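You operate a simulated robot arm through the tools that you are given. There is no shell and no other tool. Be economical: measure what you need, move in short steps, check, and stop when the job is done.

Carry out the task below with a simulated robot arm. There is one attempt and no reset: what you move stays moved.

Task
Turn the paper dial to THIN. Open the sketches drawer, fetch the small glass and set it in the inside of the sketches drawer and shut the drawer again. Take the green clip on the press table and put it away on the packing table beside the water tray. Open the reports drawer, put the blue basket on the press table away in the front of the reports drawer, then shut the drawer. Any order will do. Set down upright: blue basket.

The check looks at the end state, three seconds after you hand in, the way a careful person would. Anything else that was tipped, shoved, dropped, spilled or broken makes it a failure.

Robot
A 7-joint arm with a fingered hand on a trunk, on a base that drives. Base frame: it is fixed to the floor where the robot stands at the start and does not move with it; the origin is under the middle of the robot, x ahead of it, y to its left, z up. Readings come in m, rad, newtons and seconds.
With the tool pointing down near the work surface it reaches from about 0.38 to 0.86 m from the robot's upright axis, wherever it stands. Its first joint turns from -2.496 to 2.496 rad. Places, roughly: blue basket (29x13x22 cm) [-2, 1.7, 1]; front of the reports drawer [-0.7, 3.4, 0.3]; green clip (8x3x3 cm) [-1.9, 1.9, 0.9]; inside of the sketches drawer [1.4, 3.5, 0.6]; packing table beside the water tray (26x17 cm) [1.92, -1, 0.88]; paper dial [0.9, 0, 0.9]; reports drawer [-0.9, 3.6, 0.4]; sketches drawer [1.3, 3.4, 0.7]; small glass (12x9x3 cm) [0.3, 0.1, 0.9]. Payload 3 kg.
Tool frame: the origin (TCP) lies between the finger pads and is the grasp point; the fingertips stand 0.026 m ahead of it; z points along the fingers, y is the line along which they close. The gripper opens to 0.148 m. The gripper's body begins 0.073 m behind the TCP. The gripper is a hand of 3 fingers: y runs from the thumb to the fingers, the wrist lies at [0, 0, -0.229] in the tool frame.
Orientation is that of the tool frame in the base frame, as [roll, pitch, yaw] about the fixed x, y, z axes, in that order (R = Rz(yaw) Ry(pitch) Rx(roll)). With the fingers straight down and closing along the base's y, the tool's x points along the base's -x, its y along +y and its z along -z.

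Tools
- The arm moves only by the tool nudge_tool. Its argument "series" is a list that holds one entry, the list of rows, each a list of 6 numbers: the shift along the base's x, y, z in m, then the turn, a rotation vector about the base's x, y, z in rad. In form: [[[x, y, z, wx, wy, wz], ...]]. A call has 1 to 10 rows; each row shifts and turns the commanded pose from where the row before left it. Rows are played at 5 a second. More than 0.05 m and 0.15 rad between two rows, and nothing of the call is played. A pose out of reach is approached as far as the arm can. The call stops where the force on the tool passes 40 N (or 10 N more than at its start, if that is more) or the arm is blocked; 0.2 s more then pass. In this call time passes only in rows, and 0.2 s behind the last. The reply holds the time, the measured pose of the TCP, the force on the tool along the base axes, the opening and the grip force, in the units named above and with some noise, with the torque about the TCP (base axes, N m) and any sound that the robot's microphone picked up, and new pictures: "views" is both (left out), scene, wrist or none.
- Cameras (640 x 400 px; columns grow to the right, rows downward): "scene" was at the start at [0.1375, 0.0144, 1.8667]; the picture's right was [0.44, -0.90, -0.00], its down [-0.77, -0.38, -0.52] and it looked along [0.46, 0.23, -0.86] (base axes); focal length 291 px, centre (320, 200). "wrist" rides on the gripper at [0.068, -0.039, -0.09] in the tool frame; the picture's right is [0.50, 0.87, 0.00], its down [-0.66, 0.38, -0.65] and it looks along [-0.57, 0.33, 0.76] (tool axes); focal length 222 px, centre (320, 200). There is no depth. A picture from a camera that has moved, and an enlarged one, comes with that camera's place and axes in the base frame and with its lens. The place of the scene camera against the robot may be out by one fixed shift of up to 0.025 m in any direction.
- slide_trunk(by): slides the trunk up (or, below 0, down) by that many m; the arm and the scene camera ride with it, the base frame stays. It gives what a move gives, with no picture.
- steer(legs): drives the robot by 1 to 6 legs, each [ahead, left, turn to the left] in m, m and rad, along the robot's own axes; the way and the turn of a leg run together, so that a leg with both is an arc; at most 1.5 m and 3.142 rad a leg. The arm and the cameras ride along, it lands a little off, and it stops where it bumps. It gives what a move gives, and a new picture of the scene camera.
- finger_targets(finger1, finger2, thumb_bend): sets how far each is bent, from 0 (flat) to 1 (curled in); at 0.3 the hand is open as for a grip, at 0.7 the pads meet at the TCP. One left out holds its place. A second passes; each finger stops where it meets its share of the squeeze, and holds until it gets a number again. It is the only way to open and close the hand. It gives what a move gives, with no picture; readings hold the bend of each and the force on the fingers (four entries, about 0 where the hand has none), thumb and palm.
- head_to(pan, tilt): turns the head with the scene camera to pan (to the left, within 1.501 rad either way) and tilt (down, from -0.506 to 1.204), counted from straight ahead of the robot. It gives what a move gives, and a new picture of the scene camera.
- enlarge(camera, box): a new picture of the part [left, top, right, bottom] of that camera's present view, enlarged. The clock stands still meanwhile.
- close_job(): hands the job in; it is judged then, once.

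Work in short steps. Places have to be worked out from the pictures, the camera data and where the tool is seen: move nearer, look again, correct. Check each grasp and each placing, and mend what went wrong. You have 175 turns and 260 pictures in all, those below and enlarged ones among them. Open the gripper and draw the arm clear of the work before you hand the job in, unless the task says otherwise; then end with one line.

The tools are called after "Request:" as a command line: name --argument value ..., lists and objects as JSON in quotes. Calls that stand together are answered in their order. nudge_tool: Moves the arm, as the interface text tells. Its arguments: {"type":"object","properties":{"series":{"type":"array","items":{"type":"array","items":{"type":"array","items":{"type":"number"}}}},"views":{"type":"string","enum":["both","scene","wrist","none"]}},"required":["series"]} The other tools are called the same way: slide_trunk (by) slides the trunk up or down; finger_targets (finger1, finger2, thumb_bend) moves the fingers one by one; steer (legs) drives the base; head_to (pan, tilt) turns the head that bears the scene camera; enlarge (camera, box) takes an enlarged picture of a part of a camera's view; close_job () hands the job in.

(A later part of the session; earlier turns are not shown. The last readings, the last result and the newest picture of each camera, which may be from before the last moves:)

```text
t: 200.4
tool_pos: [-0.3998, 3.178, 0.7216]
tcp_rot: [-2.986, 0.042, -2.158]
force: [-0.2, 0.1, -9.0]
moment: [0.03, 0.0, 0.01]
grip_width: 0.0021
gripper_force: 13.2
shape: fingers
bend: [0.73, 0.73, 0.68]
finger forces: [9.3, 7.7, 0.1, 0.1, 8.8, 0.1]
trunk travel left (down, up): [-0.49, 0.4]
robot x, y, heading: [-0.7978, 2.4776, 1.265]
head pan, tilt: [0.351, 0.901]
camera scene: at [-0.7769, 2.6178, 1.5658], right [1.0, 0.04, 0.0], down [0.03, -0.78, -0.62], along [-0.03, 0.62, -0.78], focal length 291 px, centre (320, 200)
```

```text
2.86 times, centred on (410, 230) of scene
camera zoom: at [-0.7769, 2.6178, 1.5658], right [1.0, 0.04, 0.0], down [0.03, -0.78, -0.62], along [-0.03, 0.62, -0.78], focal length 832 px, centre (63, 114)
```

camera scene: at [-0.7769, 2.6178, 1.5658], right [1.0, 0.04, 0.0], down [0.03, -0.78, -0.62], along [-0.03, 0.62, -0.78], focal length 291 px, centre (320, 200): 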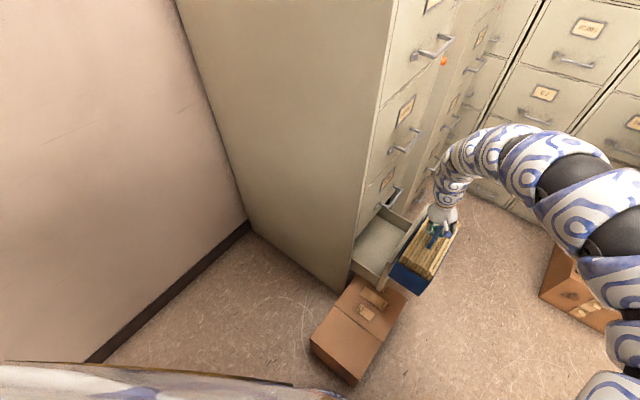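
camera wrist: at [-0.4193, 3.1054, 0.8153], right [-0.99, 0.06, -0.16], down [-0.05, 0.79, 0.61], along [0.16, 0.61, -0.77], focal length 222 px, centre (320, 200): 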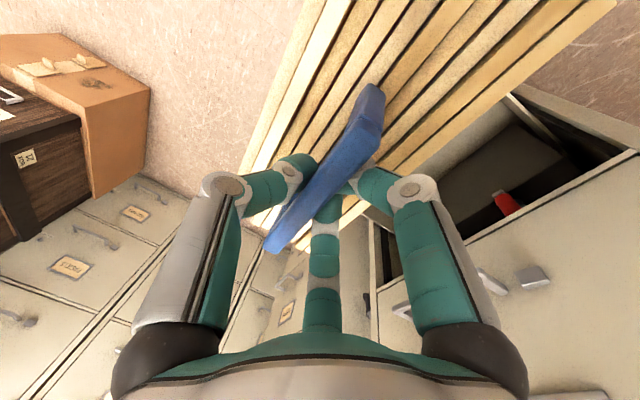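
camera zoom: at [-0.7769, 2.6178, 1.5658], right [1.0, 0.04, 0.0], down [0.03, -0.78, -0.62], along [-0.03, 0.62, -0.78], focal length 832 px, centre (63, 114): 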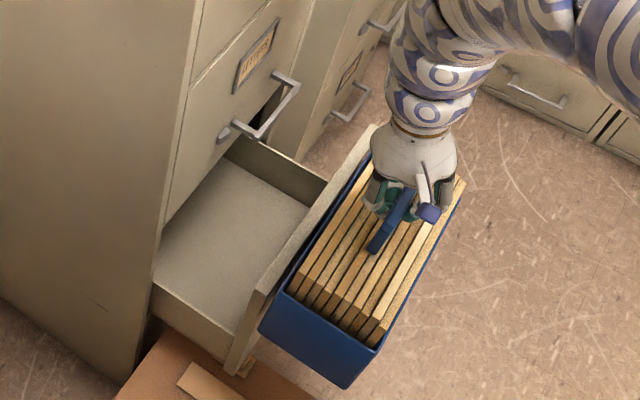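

The drawer has crept back to roughly 12 cm open, too little for the basket. I will set the basket on the floor in front at a pose I can return to exactly, reopen the drawer, then re-grip. First I shift 17 cm away from the cabinet and lower.

Request:
nudge_tool --series '[[[0.0356, -0.0232, 0, 0, 0, 0], [0.0356, -0.0232, 0, 0, 0, 0], [0.0356, -0.0232, 0, 0, 0, 0], [0.0356, -0.0232, 0, 0, 0, 0]]]' --views "none"

Request:
slide_trunk --by -0.3

Request:
slide_trunk --by -0.18

Request:
head_to --pan 0.2 --tilt 0.95

```text
t: 201.4
tool_pos: [-0.2536, 3.1049, 0.7058]
tcp_rot: [-2.984, 0.041, -2.157]
force: [0.0, -0.4, -9.4]
moment: [-0.01, -0.04, 0.0]
grip_width: 0.002
gripper_force: 13.4
shape: fingers
bend: [0.73, 0.73, 0.68]
finger forces: [9.3, 9.2, 0.0, 0.0, 8.3, 0.0]
out of reach, approached as far as the arm can: row 2, 3, 4
trunk travel left (down, up): [-0.49, 0.4]
robot x, y, heading: [-0.7936, 2.4823, 1.263]
head pan, tilt: [0.351, 0.901]
```

```text
t: 204.4
tool_pos: [-0.2554, 3.1046, 0.4058]
tcp_rot: [-2.984, 0.039, -2.158]
force: [-1.1, 1.2, -8.8]
moment: [0.02, -0.08, -0.01]
grip_width: 0.002
gripper_force: 12.8
shape: fingers
bend: [0.73, 0.73, 0.68]
finger forces: [8.3, 8.3, 0.0, 0.0, 9.1, 0.0]
trunk travel left (down, up): [-0.19, 0.7]
robot x, y, heading: [-0.7976, 2.4802, 1.264]
head pan, tilt: [0.351, 0.901]
```

```text
t: 206.4
tool_pos: [-0.2543, 3.1041, 0.2254]
tcp_rot: [-2.983, 0.039, -2.159]
force: [-0.2, 0.1, -9.6]
moment: [0.02, 0.01, 0.03]
grip_width: 0.002
gripper_force: 12.8
shape: fingers
bend: [0.73, 0.73, 0.68]
finger forces: [8.9, 8.5, 0.0, 0.0, 9.1, 0.1]
trunk travel left (down, up): [-0.01, 0.88]
robot x, y, heading: [-0.7929, 2.4812, 1.268]
head pan, tilt: [0.351, 0.901]
```

```text
t: 207.1
tool_pos: [-0.2549, 3.1032, 0.2261]
tcp_rot: [-2.986, 0.039, -2.158]
force: [-0.6, -0.7, -9.2]
moment: [0.02, 0.0, 0.02]
grip_width: 0.0021
gripper_force: 13.6
shape: fingers
bend: [0.73, 0.73, 0.68]
finger forces: [8.9, 8.4, 0.0, 0.1, 9.2, 0.0]
trunk travel left (down, up): [-0.01, 0.88]
robot x, y, heading: [-0.7951, 2.4833, 1.267]
head pan, tilt: [0.201, 0.949]
camera scene: at [-0.7661, 2.6143, 1.0822], right [0.99, -0.1, 0.0], down [-0.09, -0.81, -0.58], along [0.06, 0.58, -0.81], focal length 291 px, centre (320, 200)
```

scene: 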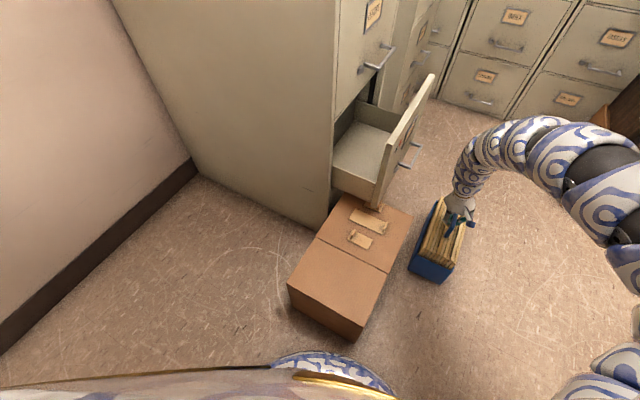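

Basket hovers just above the floor, clear of the drawer. I lower it to contact.

Request:
nudge_tool --series '[[[0, 0, -0.008, 0, 0, 0], [0, 0, -0.008, 0, 0, 0]]]' --views "none"

Request:
enlarge --camera "scene" --box '[310, 60, 490, 300]'

```text
t: 207.7
tool_pos: [-0.2551, 3.1037, 0.21]
tcp_rot: [-2.984, 0.042, -2.158]
force: [-0.1, -0.7, -3.9]
moment: [0.01, -0.03, -0.02]
grip_width: 0.0016
gripper_force: 9.0
shape: fingers
bend: [0.73, 0.73, 0.71]
finger forces: [9.6, 0.0, 0.1, 0.0, 8.1, 0.0]
trunk travel left (down, up): [-0.01, 0.88]
robot x, y, heading: [-0.7956, 2.4781, 1.263]
head pan, tilt: [0.201, 0.949]
```

```text
1.67 times, centred on (400, 180) of scene
camera zoom: at [-0.7661, 2.6139, 1.0823], right [0.99, -0.11, 0.0], down [-0.09, -0.81, -0.58], along [0.06, 0.58, -0.81], focal length 485 px, centre (187, 233)
```

zoom: 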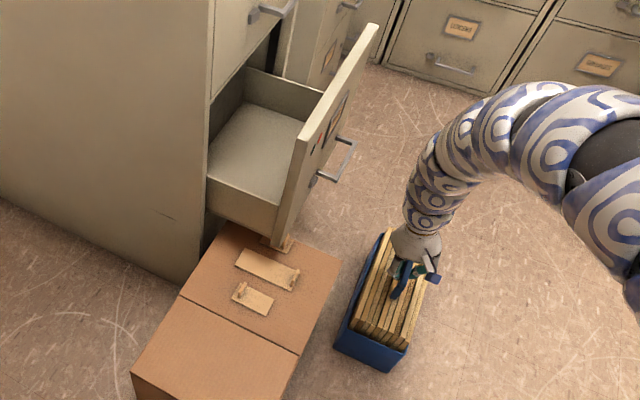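

The floor carries the basket. I lower 4 mm, release and rise with the trunk.

Request:
nudge_tool --series '[[[0, 0, -0.004, 0, 0, 0]]]' --views "none"

Request:
finger_targets --finger1 0.45 --finger2 0.45 --thumb_bend 0.45

Request:
slide_trunk --by 0.3

Request:
nudge_tool --series '[[[-0.02, 0.03, 0.01, 0.12, -0.08, 0], [-0.02, 0.03, 0.01, 0.12, -0.08, 0], [0, 0, 0, 0, 0, 0.145], [0, 0, 0, 0, 0, 0.145], [0, 0, 0, 0, 0, 0.145], [0, 0, 0, 0, 0, 0.145], [0, 0, 0, 0, 0, 0.145], [0, 0, 0, 0, 0, 0.145], [0, 0, 0, 0, 0, 0.145], [0, 0, 0, 0, 0, 0.145]]]' --views "both"

```text
t: 208.1
tool_pos: [-0.2553, 3.1025, 0.2105]
tcp_rot: [-2.984, 0.04, -2.158]
force: [0.4, -1.7, -3.6]
moment: [0.03, -0.06, 0.0]
grip_width: 0.0011
gripper_force: 12.4
shape: fingers
bend: [0.73, 0.73, 0.68]
finger forces: [9.2, 6.5, 0.0, 0.0, 8.9, 0.1]
out of reach, approached as far as the arm can: row 1
trunk travel left (down, up): [-0.01, 0.88]
robot x, y, heading: [-0.7985, 2.4792, 1.266]
head pan, tilt: [0.201, 0.949]
```

```text
t: 209.1
tool_pos: [-0.2558, 3.1042, 0.211]
tcp_rot: [-2.983, 0.04, -2.158]
force: [-0.4, -0.1, -0.2]
moment: [0.05, 0.05, 0.0]
grip_width: 0.0781
gripper_force: 0.1
shape: fingers
bend: [0.45, 0.45, 0.45]
finger forces: [0.0, 0.1, 0.0, 0.1, 0.0, 0.0]
trunk travel left (down, up): [-0.01, 0.88]
robot x, y, heading: [-0.7927, 2.483, 1.267]
head pan, tilt: [0.201, 0.949]
```

```text
t: 212.1
tool_pos: [-0.2561, 3.1025, 0.5113]
tcp_rot: [-2.983, 0.041, -2.159]
force: [0.2, -0.1, 0.6]
moment: [-0.03, -0.03, 0.01]
grip_width: 0.0783
gripper_force: 0.0
shape: fingers
bend: [0.45, 0.45, 0.45]
finger forces: [0.1, 0.0, 0.0, 0.0, 0.0, 0.0]
trunk travel left (down, up): [-0.31, 0.58]
robot x, y, heading: [-0.797, 2.4804, 1.264]
head pan, tilt: [0.201, 0.949]
```

```text
t: 214.3
tool_pos: [-0.2589, 3.1729, 0.5136]
tcp_rot: [-3.069, 0.302, -1.015]
force: [-0.7, -0.3, 0.4]
moment: [0.01, -0.03, 0.01]
grip_width: 0.0785
gripper_force: 0.0
shape: fingers
bend: [0.45, 0.45, 0.45]
finger forces: [0.0, 0.1, 0.0, 0.0, 0.0, 0.0]
out of reach, approached as far as the arm can: row 1, 2, 3
trunk travel left (down, up): [-0.31, 0.58]
robot x, y, heading: [-0.7931, 2.4781, 1.263]
head pan, tilt: [0.201, 0.949]
camera scene: at [-0.7662, 2.6138, 1.3823], right [0.99, -0.11, 0.0], down [-0.09, -0.81, -0.58], along [0.06, 0.58, -0.81], focal length 291 px, centre (320, 200)
camera wrist: at [-0.1832, 3.1128, 0.5838], right [-0.49, -0.85, -0.21], down [-0.6, 0.15, 0.79], along [-0.64, 0.51, -0.58], focal length 222 px, centre (320, 200)
```

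scene: 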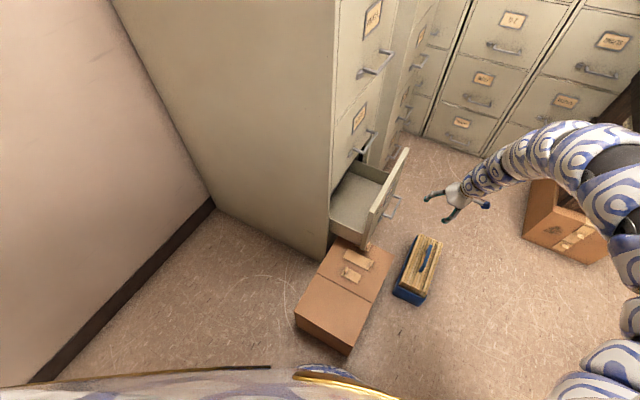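
wrist: 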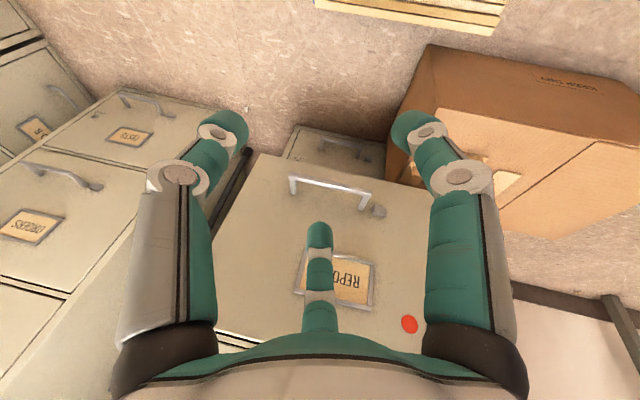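

The bar is at about [-0.378, 3.256, 0.388]. I set the hooking finger shape, align the roll and move above it.

Request:
finger_targets --finger1 0.52 --finger2 0.58 --thumb_bend 0.25

Request:
nudge_tool --series '[[[-0.036, 0.027, -0.01, 0, 0, 0.149], [-0.036, 0.027, -0.01, 0, 0, 0.149], [-0.038, 0.027, -0.01, 0, 0, 0.149]]]' --views "wrist"

```text
t: 215.3
tool_pos: [-0.2588, 3.1732, 0.5144]
tcp_rot: [-3.067, 0.301, -1.014]
force: [0.2, 0.7, 0.0]
moment: [0.02, -0.04, 0.0]
grip_width: 0.0994
gripper_force: 0.1
shape: fingers
bend: [0.52, 0.57, 0.25]
finger forces: [0.1, 0.1, 0.0, 0.1, 0.1, 0.1]
trunk travel left (down, up): [-0.31, 0.58]
robot x, y, heading: [-0.7979, 2.4835, 1.268]
head pan, tilt: [0.201, 0.949]
```

```text
t: 216.1
tool_pos: [-0.3672, 3.2584, 0.4821]
tcp_rot: [-3.064, 0.3, -0.57]
force: [0.5, -0.4, -1.1]
moment: [-0.03, -0.01, 0.0]
grip_width: 0.0995
gripper_force: 0.0
shape: fingers
bend: [0.52, 0.57, 0.25]
finger forces: [0.1, 0.0, 0.0, 0.0, 0.0, 0.0]
trunk travel left (down, up): [-0.31, 0.58]
robot x, y, heading: [-0.7955, 2.484, 1.265]
head pan, tilt: [0.201, 0.949]
camera wrist: at [-0.2727, 3.2365, 0.5512], right [-0.08, -0.97, -0.21], down [-0.6, -0.12, 0.79], along [-0.79, 0.19, -0.58], focal length 222 px, centre (320, 200)
```

wrist: 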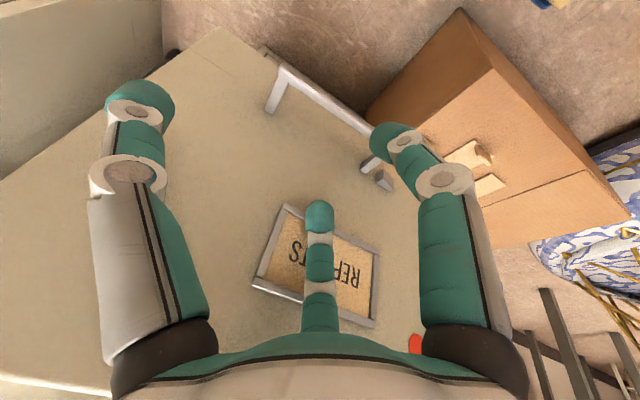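

Aligned: bar at t about -2.097, finger 2 will drop in behind it. I lower, close and pull.

Request:
nudge_tool --series '[[[0.003, -0.002, -0.025, 0, 0, 0], [0, 0, -0.025, 0, 0, 0], [0, 0, -0.025, 0, 0, 0], [0, 0, -0.018, 0, 0, 0]]]' --views "wrist"

Request:
finger_targets --finger1 0.75 --finger2 0.75

```text
t: 217.1
tool_pos: [-0.3657, 3.254, 0.3922]
tcp_rot: [-3.067, 0.301, -0.57]
force: [1.0, 0.0, -0.3]
moment: [0.01, -0.04, 0.02]
grip_width: 0.0995
gripper_force: 0.0
shape: fingers
bend: [0.52, 0.57, 0.25]
finger forces: [0.0, 0.0, 0.1, 0.0, 0.1, 0.0]
trunk travel left (down, up): [-0.31, 0.58]
robot x, y, heading: [-0.7939, 2.4846, 1.266]
head pan, tilt: [0.201, 0.949]
camera wrist: at [-0.2705, 3.2315, 0.4612], right [-0.08, -0.97, -0.21], down [-0.6, -0.12, 0.79], along [-0.8, 0.19, -0.58], focal length 222 px, centre (320, 200)
```

wrist: 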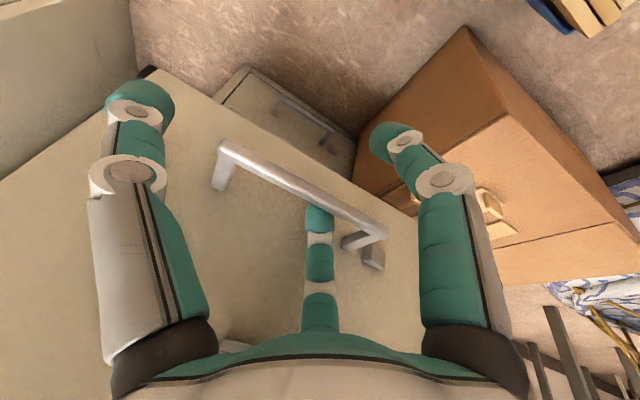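

```text
t: 218.1
tool_pos: [-0.366, 3.2532, 0.3918]
tcp_rot: [-3.067, 0.301, -0.569]
force: [-7.6, -4.0, -0.3]
moment: [-0.06, 0.09, 0.02]
grip_width: 0.0747
gripper_force: 5.7
shape: fingers
bend: [0.74, 0.62, 0.25]
finger forces: [3.6, 8.3, 0.0, 0.1, 0.0, 0.1]
trunk travel left (down, up): [-0.31, 0.58]
robot x, y, heading: [-0.7915, 2.4817, 1.269]
head pan, tilt: [0.201, 0.949]
```

Gripped. I pull 10 cm (enough interior, and it keeps clear of the basket), then wait and release.

Request:
nudge_tool --series '[[[0.028, -0.0183, 0, 0, 0, 0], [0.028, -0.0183, 0, 0, 0, 0], [0.028, -0.0183, 0, 0, 0, 0], [0, 0, 0, 0, 0, 0], [0, 0, 0, 0, 0, 0]]]' --views "none"

Request:
finger_targets --finger1 0.5 --finger2 0.57

Request:
nudge_tool --series '[[[0, 0, 0.03, 0, 0, 0], [0, 0, 0.03, 0, 0, 0], [0, 0, 0.03, 0, 0, 0]]]' --views "both"

```text
t: 219.3
tool_pos: [-0.2854, 3.1999, 0.3908]
tcp_rot: [-3.065, 0.299, -0.569]
force: [0.7, -8.1, 5.5]
moment: [-0.12, 0.03, 0.03]
grip_width: 0.0733
gripper_force: 8.7
shape: fingers
bend: [0.75, 0.64, 0.25]
finger forces: [11.3, 6.3, 0.0, 0.0, 0.1, 0.1]
trunk travel left (down, up): [-0.31, 0.58]
robot x, y, heading: [-0.7974, 2.4791, 1.265]
head pan, tilt: [0.201, 0.949]
```

```text
t: 220.3
tool_pos: [-0.285, 3.1998, 0.3886]
tcp_rot: [-3.066, 0.3, -0.569]
force: [-0.6, -0.3, -0.2]
moment: [-0.01, 0.02, 0.0]
grip_width: 0.1016
gripper_force: 0.1
shape: fingers
bend: [0.5, 0.56, 0.25]
finger forces: [0.0, 0.0, 0.1, 0.0, 0.0, 0.0]
trunk travel left (down, up): [-0.31, 0.58]
robot x, y, heading: [-0.7958, 2.4804, 1.266]
head pan, tilt: [0.201, 0.949]
```

```text
t: 221.1
tool_pos: [-0.2832, 3.1967, 0.4829]
tcp_rot: [-3.067, 0.3, -0.566]
force: [0.2, 0.1, 0.2]
moment: [0.01, 0.04, -0.03]
grip_width: 0.1016
gripper_force: 0.0
shape: fingers
bend: [0.5, 0.56, 0.25]
finger forces: [0.1, 0.0, 0.1, 0.0, 0.0, 0.1]
trunk travel left (down, up): [-0.31, 0.58]
robot x, y, heading: [-0.7923, 2.4814, 1.266]
head pan, tilt: [0.201, 0.949]
camera scene: at [-0.7666, 2.614, 1.3823], right [0.99, -0.1, 0.0], down [-0.08, -0.81, -0.58], along [0.06, 0.58, -0.81], focal length 291 px, centre (320, 200)
camera wrist: at [-0.1888, 3.1755, 0.5518], right [-0.08, -0.97, -0.21], down [-0.6, -0.12, 0.79], along [-0.8, 0.19, -0.58], focal length 222 px, centre (320, 200)
```

scene: 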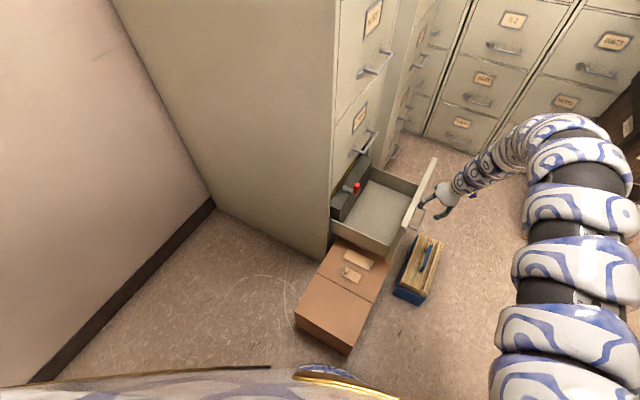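
wrist: 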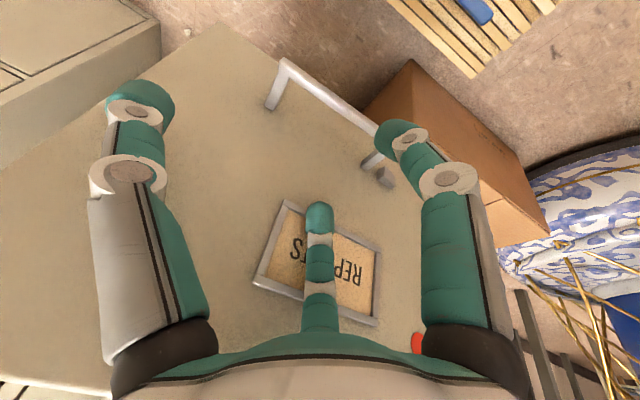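

The drawer holds open about 24 cm. I now go back to the basket: lift away from the panel, undo the roll and tilt, and return to the recorded pose above the handle.

Request:
finger_targets --finger1 0.45 --finger2 0.45 --thumb_bend 0.45

Request:
nudge_tool --series '[[[0.025, -0.03, 0.02, 0, 0, 0], [0.02, -0.025, 0.01, 0, 0, 0], [0, 0, 0, 0, 0, -0.146], [0, 0, 0, 0, 0, -0.146], [0, 0, 0, 0, 0, -0.146], [0, 0, 0, 0, 0, -0.146], [0, 0, 0, 0, 0, -0.146], [0, 0, 0, 0, 0, -0.146], [0, 0, 0, 0, 0, -0.146], [0, 0, 0, 0, 0, -0.146]]]' --views "none"

Request:
nudge_tool --series '[[[0, 0, 0, 0, 0, -0.146], [0, 0, 0, 0, 0, -0.146], [0, 0, 0, 0, 0, -0.147], [0, 0, 0, -0.12, 0.08, 0], [0, 0, 0, -0.12, 0.08, 0]]]' --views "wrist"

```text
t: 222.1
tool_pos: [-0.2833, 3.1975, 0.4823]
tcp_rot: [-3.067, 0.3, -0.569]
force: [4.6, -1.8, 0.6]
moment: [0.0, -0.07, 0.01]
grip_width: 0.0785
gripper_force: 2.6
shape: fingers
bend: [0.45, 0.5, 0.45]
finger forces: [0.0, 4.8, 0.1, 0.0, 0.0, 0.0]
trunk travel left (down, up): [-0.31, 0.58]
robot x, y, heading: [-0.7942, 2.4845, 1.269]
head pan, tilt: [0.201, 0.949]
```

```text
t: 224.3
tool_pos: [-0.2431, 3.1661, 0.5147]
tcp_rot: [-3.067, 0.301, -1.737]
force: [-0.8, -0.9, 0.5]
moment: [-0.01, 0.0, 0.02]
grip_width: 0.0785
gripper_force: 0.1
shape: fingers
bend: [0.45, 0.45, 0.45]
finger forces: [0.0, 0.0, 0.1, 0.0, 0.0, 0.1]
out of reach, approached as far as the arm can: row 7, 9
trunk travel left (down, up): [-0.31, 0.58]
robot x, y, heading: [-0.7969, 2.4819, 1.27]
head pan, tilt: [0.201, 0.949]
```

```text
t: 225.5
tool_pos: [-0.2672, 3.152, 0.5316]
tcp_rot: [-3.062, 0.058, -2.176]
force: [0.0, -0.2, -0.2]
moment: [0.04, 0.02, -0.01]
grip_width: 0.0786
gripper_force: 0.0
shape: fingers
bend: [0.45, 0.45, 0.45]
finger forces: [0.0, 0.0, 0.0, 0.1, 0.1, 0.1]
out of reach, approached as far as the arm can: row 4, 5
trunk travel left (down, up): [-0.31, 0.58]
robot x, y, heading: [-0.7944, 2.4806, 1.26]
head pan, tilt: [0.201, 0.949]
camera wrist: at [-0.2824, 3.0752, 0.6212], right [-0.99, 0.08, -0.1], down [0.0, 0.75, 0.66], along [0.13, 0.65, -0.75], focal length 222 px, centre (320, 200)
```

wrist: 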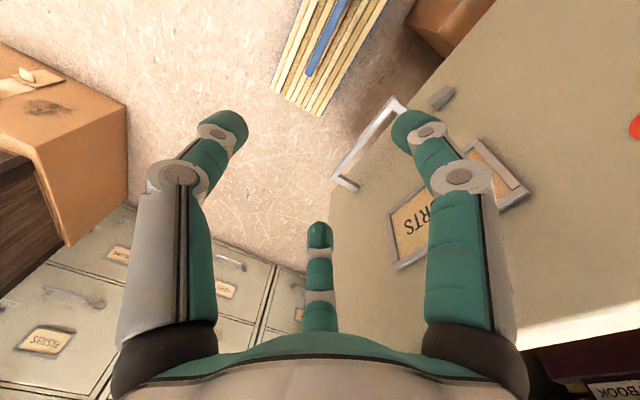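

The drawer is still open. I move back over the basket handle to the recorded pose.

Request:
nudge_tool --series '[[[0.0055, -0.025, -0.01, -0.022, -0.033, 0], [0.0055, -0.0245, -0.01, -0.022, -0.033, 0.01]]]' --views "none"

Request:
slide_trunk --by -0.2

Request:
enlarge --camera "wrist" --box '[0, 0, 640, 400]'

```text
t: 226.1
tool_pos: [-0.2609, 3.1001, 0.5142]
tcp_rot: [-2.983, 0.014, -2.164]
force: [-0.1, 0.5, -0.4]
moment: [0.01, 0.02, -0.03]
grip_width: 0.0785
gripper_force: 0.1
shape: fingers
bend: [0.45, 0.45, 0.45]
finger forces: [0.0, 0.1, 0.1, 0.1, 0.0, 0.0]
out of reach, approached as far as the arm can: row 1
trunk travel left (down, up): [-0.31, 0.58]
robot x, y, heading: [-0.7981, 2.4815, 1.264]
head pan, tilt: [0.201, 0.949]
```

```text
t: 228.3
tool_pos: [-0.2627, 3.0989, 0.3135]
tcp_rot: [-2.983, 0.013, -2.163]
force: [0.0, 0.1, 0.4]
moment: [0.01, 0.0, -0.01]
grip_width: 0.0786
gripper_force: 0.0
shape: fingers
bend: [0.45, 0.45, 0.45]
finger forces: [0.0, 0.0, 0.0, 0.0, 0.0, 0.1]
trunk travel left (down, up): [-0.11, 0.78]
robot x, y, heading: [-0.7929, 2.4828, 1.264]
head pan, tilt: [0.201, 0.949]
```

```text
1.00 times, centred on (320, 200) of wrist
camera zoom: at [-0.2793, 3.0296, 0.4088], right [-0.99, 0.07, -0.14], down [-0.03, 0.8, 0.59], along [0.15, 0.59, -0.79], focal length 222 px, centre (320, 200)
```

zoom: 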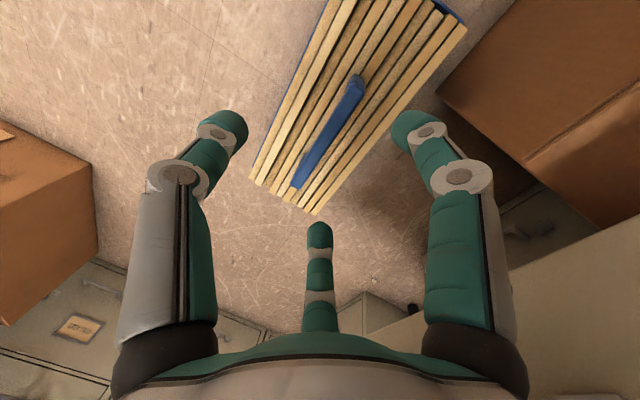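

Well aligned over the handle. I correct 8 mm, lower the last 10 cm and close.

Request:
nudge_tool --series '[[[0.006, 0.004, 0, 0, 0, 0]]]' --views "none"

Request:
slide_trunk --by -0.1

Request:
finger_targets --finger1 0.75 --finger2 0.75 --thumb_bend 0.75

Request:
slide_trunk --by 0.1

```text
t: 228.7
tool_pos: [-0.2608, 3.1001, 0.3126]
tcp_rot: [-2.982, 0.017, -2.163]
force: [0.3, 0.0, -1.0]
moment: [0.02, 0.04, 0.01]
grip_width: 0.0784
gripper_force: 0.1
shape: fingers
bend: [0.45, 0.45, 0.45]
finger forces: [0.0, 0.1, 0.1, 0.0, 0.0, 0.0]
out of reach, approached as far as the arm can: row 1
trunk travel left (down, up): [-0.11, 0.78]
robot x, y, heading: [-0.7928, 2.4817, 1.265]
head pan, tilt: [0.201, 0.949]
```

```text
t: 230.0
tool_pos: [-0.2606, 3.0988, 0.2135]
tcp_rot: [-2.982, 0.014, -2.166]
force: [0.5, 0.5, -0.7]
moment: [-0.02, 0.02, 0.0]
grip_width: 0.0787
gripper_force: 0.1
shape: fingers
bend: [0.45, 0.45, 0.45]
finger forces: [0.0, 0.0, 0.1, 0.0, 0.0, 0.1]
trunk travel left (down, up): [-0.01, 0.88]
robot x, y, heading: [-0.7964, 2.4832, 1.267]
head pan, tilt: [0.201, 0.949]
```

```text
t: 231.0
tool_pos: [-0.2617, 3.0996, 0.2121]
tcp_rot: [-2.983, 0.012, -2.165]
force: [1.1, 0.6, 0.5]
moment: [-0.01, -0.01, 0.01]
grip_width: 0.0031
gripper_force: 10.8
shape: fingers
bend: [0.72, 0.72, 0.68]
finger forces: [6.8, 6.9, 0.0, 0.0, 8.9, 0.0]
trunk travel left (down, up): [-0.01, 0.88]
robot x, y, heading: [-0.7974, 2.48, 1.266]
head pan, tilt: [0.201, 0.949]
```

```text
t: 232.3
tool_pos: [-0.2617, 3.0991, 0.3145]
tcp_rot: [-2.984, 0.011, -2.164]
force: [0.5, -0.1, -9.5]
moment: [0.01, 0.01, 0.03]
grip_width: 0.0014
gripper_force: 12.0
shape: fingers
bend: [0.73, 0.72, 0.68]
finger forces: [7.8, 7.8, 0.1, 0.0, 8.6, 0.0]
trunk travel left (down, up): [-0.11, 0.78]
robot x, y, heading: [-0.7947, 2.4788, 1.262]
head pan, tilt: [0.201, 0.949]
```

Re-gripped (9.5 N). I edge 2 cm away from the drawer handle and raise the basket above the panel height.

Request:
nudge_tool --series '[[[0.02, -0.005, 0, 0, 0, 0]]]' --views "none"

Request:
slide_trunk --by 0.4

Request:
slide_trunk --by 0.14

Request:
head_to --pan 0.3 --tilt 1.0

```text
t: 232.8
tool_pos: [-0.2434, 3.0916, 0.3196]
tcp_rot: [-2.981, 0.011, -2.162]
force: [-0.6, 0.2, -9.6]
moment: [-0.07, -0.04, -0.01]
grip_width: 0.0015
gripper_force: 12.5
shape: fingers
bend: [0.73, 0.72, 0.68]
finger forces: [8.1, 9.1, 0.0, 0.1, 8.0, 0.0]
out of reach, approached as far as the arm can: row 1
trunk travel left (down, up): [-0.11, 0.78]
robot x, y, heading: [-0.7956, 2.4801, 1.26]
head pan, tilt: [0.201, 0.949]
```

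```text
t: 236.6
tool_pos: [-0.243, 3.0904, 0.7187]
tcp_rot: [-2.983, 0.011, -2.164]
force: [0.4, -0.3, -9.8]
moment: [-0.05, 0.0, 0.0]
grip_width: 0.0015
gripper_force: 12.2
shape: fingers
bend: [0.73, 0.72, 0.68]
finger forces: [7.3, 8.7, 0.0, 0.1, 8.4, 0.0]
trunk travel left (down, up): [-0.51, 0.38]
robot x, y, heading: [-0.795, 2.4808, 1.261]
head pan, tilt: [0.201, 0.949]
```

```text
t: 238.2
tool_pos: [-0.2429, 3.0905, 0.859]
tcp_rot: [-2.981, 0.012, -2.163]
force: [0.1, -0.2, -9.5]
moment: [0.0, 0.0, -0.02]
grip_width: 0.0015
gripper_force: 11.7
shape: fingers
bend: [0.73, 0.72, 0.68]
finger forces: [7.1, 8.3, 0.0, 0.1, 8.7, 0.0]
trunk travel left (down, up): [-0.65, 0.24]
robot x, y, heading: [-0.7961, 2.4845, 1.267]
head pan, tilt: [0.201, 0.949]
```

```text
t: 238.9
tool_pos: [-0.2427, 3.0913, 0.859]
tcp_rot: [-2.981, 0.009, -2.163]
force: [-0.7, 0.4, -9.8]
moment: [0.01, 0.01, 0.01]
grip_width: 0.0016
gripper_force: 12.6
shape: fingers
bend: [0.73, 0.72, 0.68]
finger forces: [7.1, 8.4, 0.1, 0.0, 8.7, 0.0]
trunk travel left (down, up): [-0.65, 0.24]
robot x, y, heading: [-0.7942, 2.4827, 1.263]
head pan, tilt: [0.3, 1.0]
camera scene: at [-0.7729, 2.612, 1.7186], right [1.0, -0.01, 0.0], down [-0.01, -0.84, -0.54], along [0.0, 0.54, -0.84], focal length 291 px, centre (320, 200)
```

scene: 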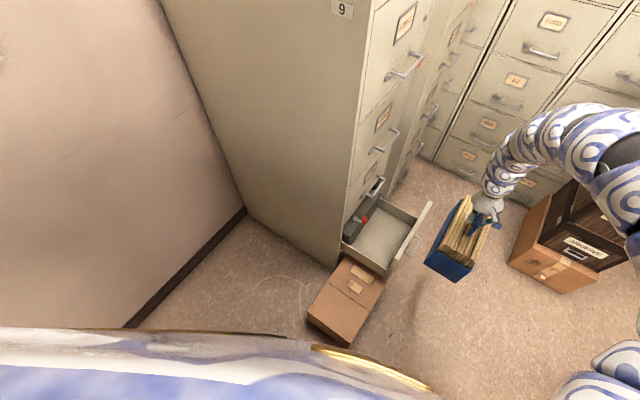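

The drawer is still open. I carry the basket over the front compartment: 25 cm toward the cabinet and 7 cm along the drawer width.

Request:
nudge_tool --series '[[[-0.028, 0.0322, 0, 0, 0, 0], [-0.028, 0.0322, 0, 0, 0, 0], [-0.028, 0.0322, 0, 0, 0, 0], [-0.028, 0.0322, 0, 0, 0, 0], [-0.028, 0.0322, 0, 0, 0, 0], [-0.028, 0.0322, 0, 0, 0, 0]]]' --views "both"

Request:
enlarge --camera "scene" --box '[320, 120, 480, 290]'

```text
t: 240.3
tool_pos: [-0.3788, 3.1636, 0.878]
tcp_rot: [-2.982, 0.01, -2.163]
force: [-0.5, 0.3, -10.2]
moment: [-0.02, 0.01, 0.04]
grip_width: 0.001
gripper_force: 12.0
shape: fingers
bend: [0.73, 0.73, 0.69]
finger forces: [6.0, 8.9, 0.1, 0.1, 9.4, 0.0]
out of reach, approached as far as the arm can: row 1, 2, 3, 4, 5, 6
trunk travel left (down, up): [-0.65, 0.24]
robot x, y, heading: [-0.7931, 2.4792, 1.267]
head pan, tilt: [0.3, 1.0]
camera scene: at [-0.775, 2.6132, 1.7185], right [1.0, -0.01, 0.0], down [0.0, -0.84, -0.54], along [0.0, 0.54, -0.84], focal length 291 px, centre (320, 200)
camera wrist: at [-0.3964, 3.0941, 0.9723], right [-0.99, 0.06, -0.14], down [-0.03, 0.81, 0.59], along [0.15, 0.59, -0.79], focal length 222 px, centre (320, 200)
```

scene: 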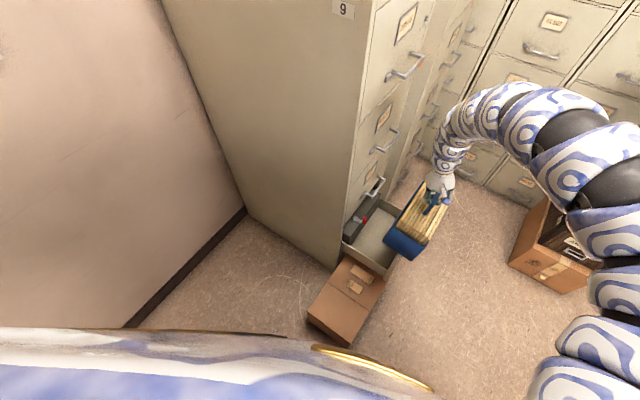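
wrist: 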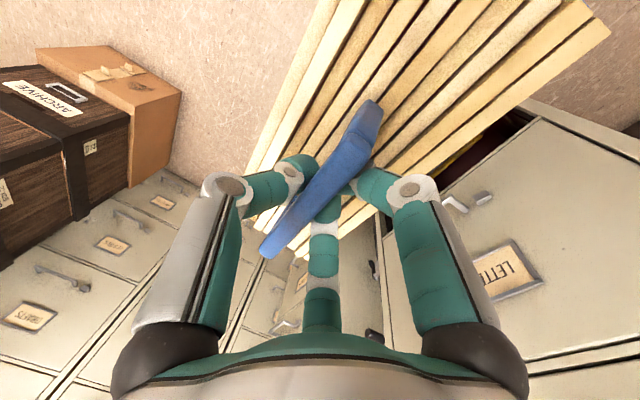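

```text
2.35 times, centred on (400, 205) of scene
camera zoom: at [-0.775, 2.6132, 1.7185], right [1.0, -0.01, 0.0], down [0.0, -0.84, -0.54], along [0.0, 0.54, -0.84], focal length 685 px, centre (132, 188)
```

zoom: 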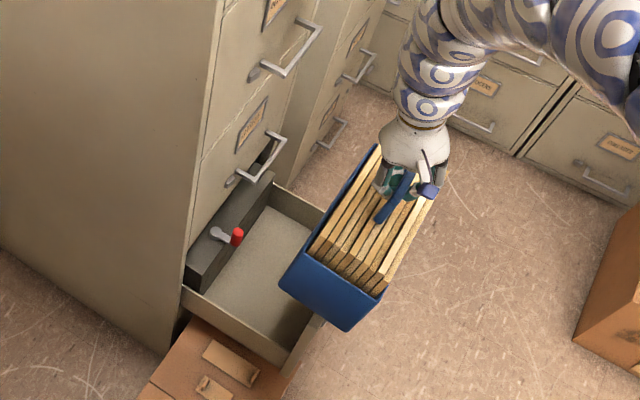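

A wrist limit held it back. I allow the basket a few degrees of yaw (the compartment has room) and move the remaining 12 cm.

Request:
nudge_tool --series '[[[-0.008, 0.03, 0, 0, 0, 0.035], [-0.008, 0.03, 0, 0, 0, 0.035], [-0.008, 0.03, 0, 0, 0, 0.035], [-0.008, 0.03, 0, 0, 0, 0.035]]]' --views "scene"

Request:
enlarge --camera "scene" --box '[320, 120, 480, 290]'

```text
t: 241.3
tool_pos: [-0.4515, 3.1993, 0.9075]
tcp_rot: [-2.982, 0.009, -2.024]
force: [0.5, 1.4, -8.6]
moment: [0.08, -0.02, 0.0]
grip_width: 0.0
gripper_force: 11.8
shape: fingers
bend: [0.73, 0.73, 0.69]
finger forces: [8.8, 7.2, 0.1, 0.0, 8.3, 0.0]
out of reach, approached as far as the arm can: row 1, 2, 3, 4
trunk travel left (down, up): [-0.65, 0.24]
robot x, y, heading: [-0.7971, 2.4801, 1.268]
head pan, tilt: [0.3, 1.0]
camera scene: at [-0.7738, 2.6128, 1.7185], right [1.0, -0.01, 0.0], down [0.0, -0.84, -0.54], along [0.0, 0.54, -0.84], focal length 291 px, centre (320, 200)
```

scene: 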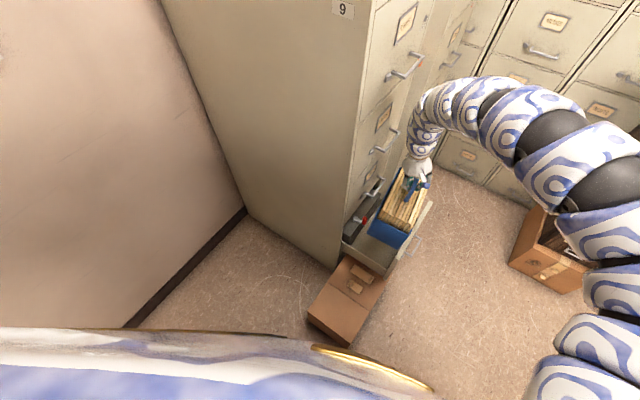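

```text
2.35 times, centred on (400, 205) of scene
camera zoom: at [-0.7738, 2.6128, 1.7185], right [1.0, -0.01, 0.0], down [0.0, -0.84, -0.54], along [0.0, 0.54, -0.84], focal length 685 px, centre (132, 188)
```

zoom: 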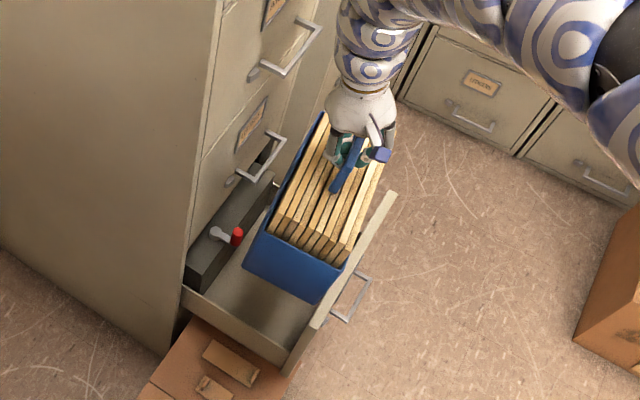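

The arm's limits push it upward. I lower with the arm while moving along the drawer width.

Request:
nudge_tool --series '[[[0.011, 0.017, -0.035, 0, 0, 0], [0.016, 0.025, -0.03, 0, 0, 0], [0.016, 0.025, -0.02, 0, 0, 0]]]' --views "none"

Request:
enlarge --camera "scene" --box '[320, 120, 480, 290]'

```text
t: 242.1
tool_pos: [-0.4509, 3.1992, 0.9086]
tcp_rot: [-2.985, 0.011, -2.024]
force: [-0.9, -0.2, -9.0]
moment: [-0.03, -0.01, 0.05]
grip_width: 0.0
gripper_force: 12.4
shape: fingers
bend: [0.73, 0.73, 0.71]
finger forces: [7.9, 8.7, 0.0, 0.0, 8.4, 0.0]
out of reach, approached as far as the arm can: row 1, 2, 3
trunk travel left (down, up): [-0.65, 0.24]
robot x, y, heading: [-0.7973, 2.4801, 1.265]
head pan, tilt: [0.3, 1.0]
```

```text
2.35 times, centred on (400, 205) of scene
camera zoom: at [-0.7732, 2.6121, 1.7186], right [1.0, -0.01, 0.0], down [-0.01, -0.84, -0.54], along [0.0, 0.54, -0.84], focal length 685 px, centre (132, 188)
```

zoom: 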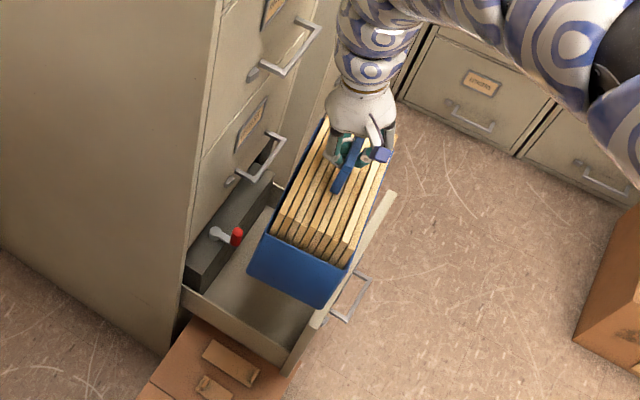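

The solver is stuck on the wrist limit. I give it 0.1 rad more yaw slack and then move outward.

Request:
nudge_tool --series '[[[0, 0, 0, 0, 0, 0.1]]]' --views "none"

Request:
nudge_tool --series '[[[0.015, 0.025, -0.01, 0, 0, 0], [0.014, 0.022, -0.01, 0, 0, 0], [0.012, 0.02, -0.01, 0, 0, 0]]]' --views "none"

```text
t: 242.5
tool_pos: [-0.4519, 3.1994, 0.908]
tcp_rot: [-2.983, 0.01, -1.926]
force: [-0.7, -0.2, -8.8]
moment: [0.01, -0.01, -0.01]
grip_width: 0.0
gripper_force: 12.5
shape: fingers
bend: [0.73, 0.73, 0.71]
finger forces: [8.1, 8.3, 0.0, 0.0, 8.2, 0.0]
trunk travel left (down, up): [-0.65, 0.24]
robot x, y, heading: [-0.7943, 2.48, 1.268]
head pan, tilt: [0.3, 1.0]
```

```text
t: 243.3
tool_pos: [-0.4488, 3.2003, 0.906]
tcp_rot: [-2.984, 0.011, -1.923]
force: [0.2, -0.5, -9.3]
moment: [0.02, -0.01, 0.0]
grip_width: 0.0
gripper_force: 12.0
shape: fingers
bend: [0.73, 0.73, 0.71]
finger forces: [8.4, 8.0, 0.0, 0.0, 8.6, 0.0]
out of reach, approached as far as the arm can: row 1, 2, 3
trunk travel left (down, up): [-0.65, 0.24]
robot x, y, heading: [-0.7974, 2.4793, 1.259]
head pan, tilt: [0.3, 1.0]
```

Translation stays blocked, so I use the base: 8 cm along the drawer width direction.

Request:
steer --legs '[[0.077, -0.021, 0]]'

Request:
enlarge --camera "scene" --box '[320, 120, 480, 290]'

```text
t: 244.3
tool_pos: [-0.4186, 3.2482, 0.906]
tcp_rot: [-2.987, 0.011, -1.926]
force: [-0.5, 0.3, -8.3]
moment: [-0.03, -0.05, -0.01]
grip_width: 0.0
gripper_force: 9.1
shape: fingers
bend: [0.73, 0.72, 0.72]
finger forces: [2.8, 9.1, 0.0, 0.0, 6.7, 0.0]
trunk travel left (down, up): [-0.65, 0.24]
robot x, y, heading: [-0.7642, 2.5294, 1.262]
head pan, tilt: [0.3, 1.0]
stopped in leg 1: the robot was blocked; the commanded pose is now the measured one
camera scene: at [-0.7423, 2.6596, 1.7186], right [1.0, -0.01, 0.0], down [-0.01, -0.84, -0.54], along [0.0, 0.54, -0.84], focal length 291 px, centre (320, 200)
```

scene: 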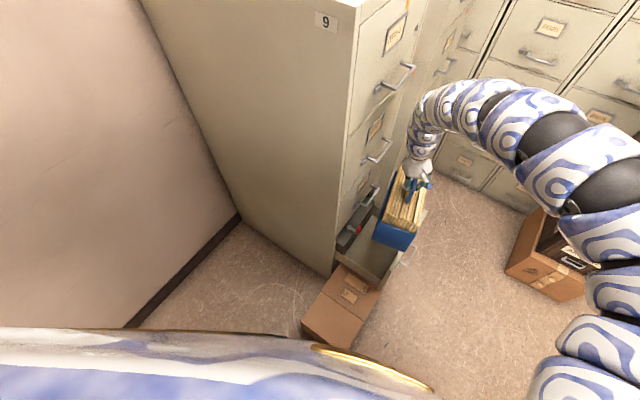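

```text
2.35 times, centred on (400, 205) of scene
camera zoom: at [-0.7423, 2.6596, 1.7186], right [1.0, -0.01, 0.0], down [-0.01, -0.84, -0.54], along [0.0, 0.54, -0.84], focal length 685 px, centre (132, 188)
```

zoom: 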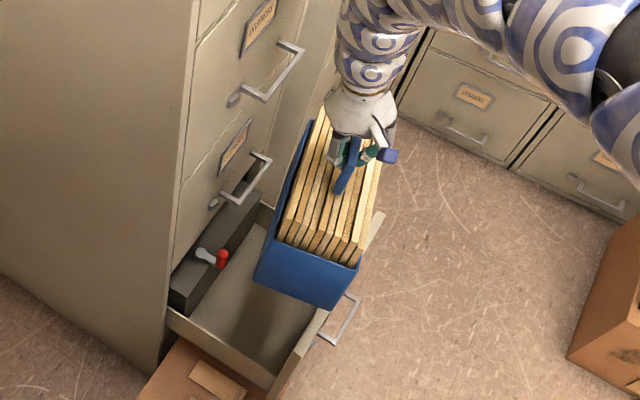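

Blocked after 5.5 cm, which suffices nearly. I straighten the basket's yaw and try 15 mm more, then lower partly and inspect.

Request:
nudge_tool --series '[[[0, 0, 0, 0, 0, -0.08], [0, 0, 0, 0, 0, -0.08], [0.009, 0.014, 0, 0, 0, 0]]]' --views "none"

Request:
slide_trunk --by -0.22

Request:
enlarge --camera "scene" --box '[320, 120, 480, 290]'

```text
t: 245.1
tool_pos: [-0.419, 3.2468, 0.906]
tcp_rot: [-2.987, 0.011, -2.085]
force: [1.0, 0.7, -8.4]
moment: [0.01, -0.03, -0.02]
grip_width: 0.0
gripper_force: 12.6
shape: fingers
bend: [0.73, 0.73, 0.72]
finger forces: [9.7, 7.7, 0.1, 0.0, 7.5, 0.1]
out of reach, approached as far as the arm can: row 3
trunk travel left (down, up): [-0.65, 0.24]
robot x, y, heading: [-0.7668, 2.5297, 1.267]
head pan, tilt: [0.3, 1.0]
```

```text
t: 247.5
tool_pos: [-0.4176, 3.2475, 0.6867]
tcp_rot: [-2.987, 0.01, -2.086]
force: [0.0, 0.9, -8.4]
moment: [-0.03, -0.02, -0.03]
grip_width: 0.0001
gripper_force: 9.7
shape: fingers
bend: [0.73, 0.73, 0.71]
finger forces: [2.6, 8.5, 0.0, 0.0, 8.4, 0.1]
trunk travel left (down, up): [-0.43, 0.46]
robot x, y, heading: [-0.7635, 2.5283, 1.258]
head pan, tilt: [0.3, 1.0]
```

```text
2.35 times, centred on (400, 205) of scene
camera zoom: at [-0.742, 2.66, 1.4986], right [1.0, -0.01, 0.0], down [-0.01, -0.84, -0.54], along [0.0, 0.54, -0.84], focal length 685 px, centre (132, 188)
```

zoom: 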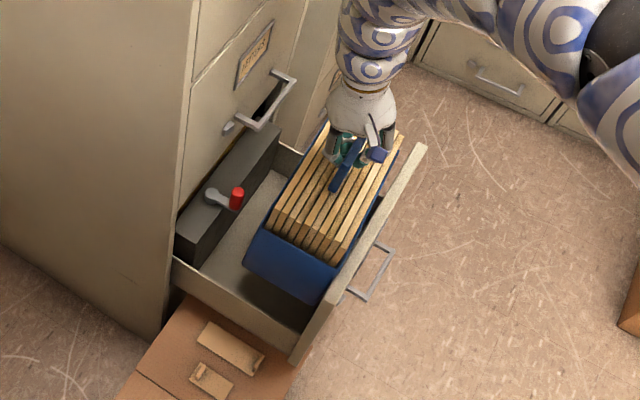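

Basket has entered the compartment without contact. I shift 2 cm toward the divider and lower further.

Request:
nudge_tool --series '[[[-0.017, 0.012, 0, 0, 0, 0]]]' --views "none"

Request:
slide_trunk --by -0.12

Request:
enlarge --camera "scene" --box '[320, 120, 480, 290]'

```text
t: 247.9
tool_pos: [-0.4306, 3.2476, 0.6845]
tcp_rot: [-2.987, 0.01, -2.085]
force: [-0.8, 0.3, -9.6]
moment: [-0.01, 0.05, 0.02]
grip_width: 0.0
gripper_force: 9.1
shape: fingers
bend: [0.73, 0.73, 0.71]
finger forces: [1.5, 9.3, 0.0, 0.0, 8.6, 0.0]
out of reach, approached as far as the arm can: row 1
trunk travel left (down, up): [-0.43, 0.46]
robot x, y, heading: [-0.7669, 2.5283, 1.265]
head pan, tilt: [0.3, 1.0]
```

```text
t: 249.4
tool_pos: [-0.4307, 3.2489, 0.5644]
tcp_rot: [-2.987, 0.01, -2.087]
force: [-0.1, 0.6, -8.3]
moment: [-0.04, 0.02, -0.02]
grip_width: 0.0
gripper_force: 12.6
shape: fingers
bend: [0.73, 0.73, 0.71]
finger forces: [8.9, 8.5, 0.0, 0.0, 8.3, 0.1]
trunk travel left (down, up): [-0.31, 0.58]
robot x, y, heading: [-0.7641, 2.5292, 1.26]
head pan, tilt: [0.3, 1.0]
```

```text
2.35 times, centred on (400, 205) of scene
camera zoom: at [-0.742, 2.6599, 1.3786], right [1.0, -0.01, 0.0], down [-0.01, -0.84, -0.54], along [0.0, 0.54, -0.84], focal length 685 px, centre (132, 188)
```

zoom: 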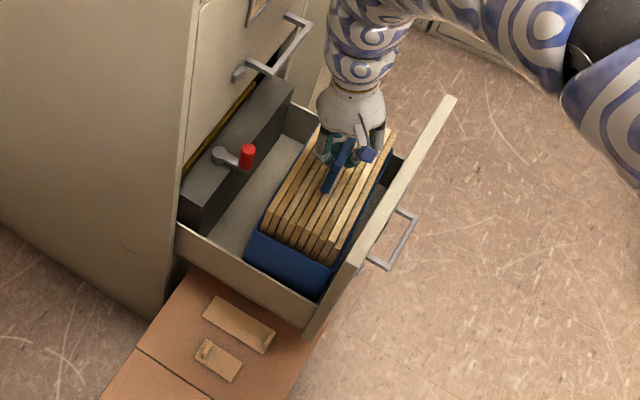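

It sits well inside. I lower further toward the drawer floor.

Request:
slide_trunk --by -0.06

Request:
nudge_tool --series '[[[0, 0, -0.01, 0, 0, 0], [0, 0, -0.01, 0, 0, 0]]]' --views "scene"

```text
t: 250.4
tool_pos: [-0.432, 3.2477, 0.5057]
tcp_rot: [-2.988, 0.012, -2.087]
force: [-0.9, 0.3, -0.7]
moment: [0.01, -0.02, -0.02]
grip_width: 0.0
gripper_force: 0.3
shape: fingers
bend: [0.73, 0.73, 0.72]
finger forces: [0.7, 0.0, 0.0, 0.0, 0.1, 0.1]
trunk travel left (down, up): [-0.25, 0.64]
robot x, y, heading: [-0.7611, 2.526, 1.262]
head pan, tilt: [0.3, 1.0]
```

```text
t: 251.0
tool_pos: [-0.4309, 3.2477, 0.5061]
tcp_rot: [-2.987, 0.013, -2.085]
force: [-0.3, 0.8, -0.5]
moment: [0.02, 0.02, -0.03]
grip_width: 0.0
gripper_force: 0.8
shape: fingers
bend: [0.73, 0.73, 0.72]
finger forces: [0.9, 0.0, 0.1, 0.0, 0.1, 0.1]
out of reach, approached as far as the arm can: row 1, 2
trunk travel left (down, up): [-0.25, 0.64]
robot x, y, heading: [-0.7662, 2.5296, 1.263]
head pan, tilt: [0.3, 1.0]
camera scene: at [-0.7423, 2.6594, 1.3187], right [1.0, -0.01, 0.0], down [-0.01, -0.84, -0.54], along [0.0, 0.54, -0.84], focal length 291 px, centre (320, 200)
```

scene: 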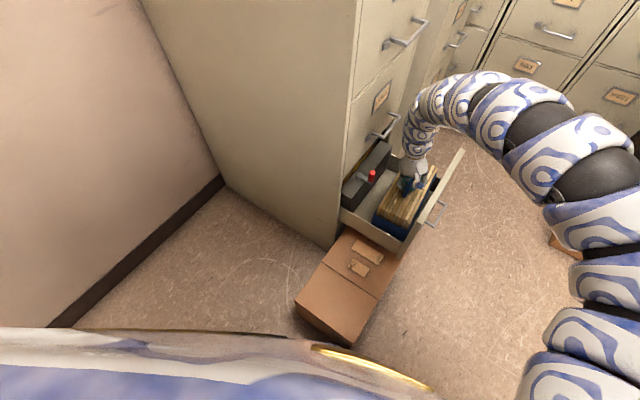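

The drawer floor carries the basket. I open the hand and rise straight up, then check.

Request:
finger_targets --finger1 0.42 --finger2 0.42 --thumb_bend 0.42

Request:
slide_trunk --by 0.3

Request:
enlarge --camera "scene" --box '[320, 120, 480, 290]'

Request:
nudge_tool --series '[[[0.04, -0.026, 0, 0.06, -0.04, 0], [0.04, -0.026, 0, 0.06, -0.04, 0], [0.04, -0.026, 0, 0.12, -0.08, 0], [0, 0, 0, 0, 0, 0.148], [0, 0, 0, 0, 0, 0.148], [0, 0, 0, 0, 0, 0.148], [0, 0, 0, 0, 0, 0.148], [0, 0, 0, 0, 0, 0.148], [0, 0, 0, 0, 0, 0.148], [0, 0, 0, 0, 0, 0.148]]]' --views "none"

```text
t: 252.0
tool_pos: [-0.4316, 3.2475, 0.5072]
tcp_rot: [-2.987, 0.014, -2.084]
force: [3.0, 1.3, 23.5]
moment: [0.21, 0.13, -0.06]
grip_width: 0.0622
gripper_force: 13.2
shape: fingers
bend: [0.78, 0.78, 0.42]
finger forces: [12.4, 13.1, 0.1, 0.0, 0.1, 0.0]
trunk travel left (down, up): [-0.25, 0.64]
robot x, y, heading: [-0.7647, 2.5303, 1.263]
head pan, tilt: [0.3, 1.0]
```

```text
t: 255.0
tool_pos: [-0.4312, 3.2478, 0.8053]
tcp_rot: [-2.987, 0.011, -2.087]
force: [-0.5, -0.3, 0.4]
moment: [0.01, -0.01, 0.03]
grip_width: 0.0878
gripper_force: 0.1
shape: fingers
bend: [0.42, 0.42, 0.42]
finger forces: [0.0, 0.0, 0.1, 0.1, 0.0, 0.0]
trunk travel left (down, up): [-0.55, 0.34]
robot x, y, heading: [-0.7625, 2.5303, 1.262]
head pan, tilt: [0.3, 1.0]
```

```text
2.35 times, centred on (400, 205) of scene
camera zoom: at [-0.7422, 2.6595, 1.6187], right [1.0, -0.01, 0.0], down [-0.01, -0.84, -0.54], along [0.0, 0.54, -0.84], focal length 685 px, centre (132, 188)
```

zoom: 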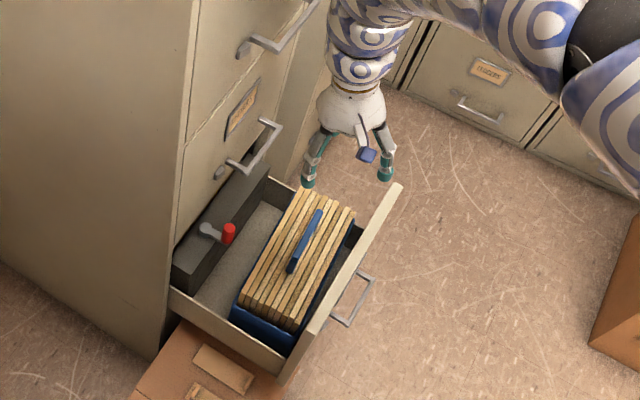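

```text
t: 257.2
tool_pos: [-0.3198, 3.2453, 0.7488]
tcp_rot: [-3.042, 0.238, -1.069]
force: [0.1, -0.5, 0.4]
moment: [0.06, 0.01, 0.03]
grip_width: 0.0884
gripper_force: 0.2
shape: fingers
bend: [0.42, 0.42, 0.42]
finger forces: [0.1, 0.1, 0.0, 0.0, 0.0, 0.0]
out of reach, approached as far as the arm can: row 1, 2, 3, 4, 5, 7
trunk travel left (down, up): [-0.55, 0.34]
robot x, y, heading: [-0.7642, 2.5271, 1.262]
head pan, tilt: [0.3, 1.0]
```

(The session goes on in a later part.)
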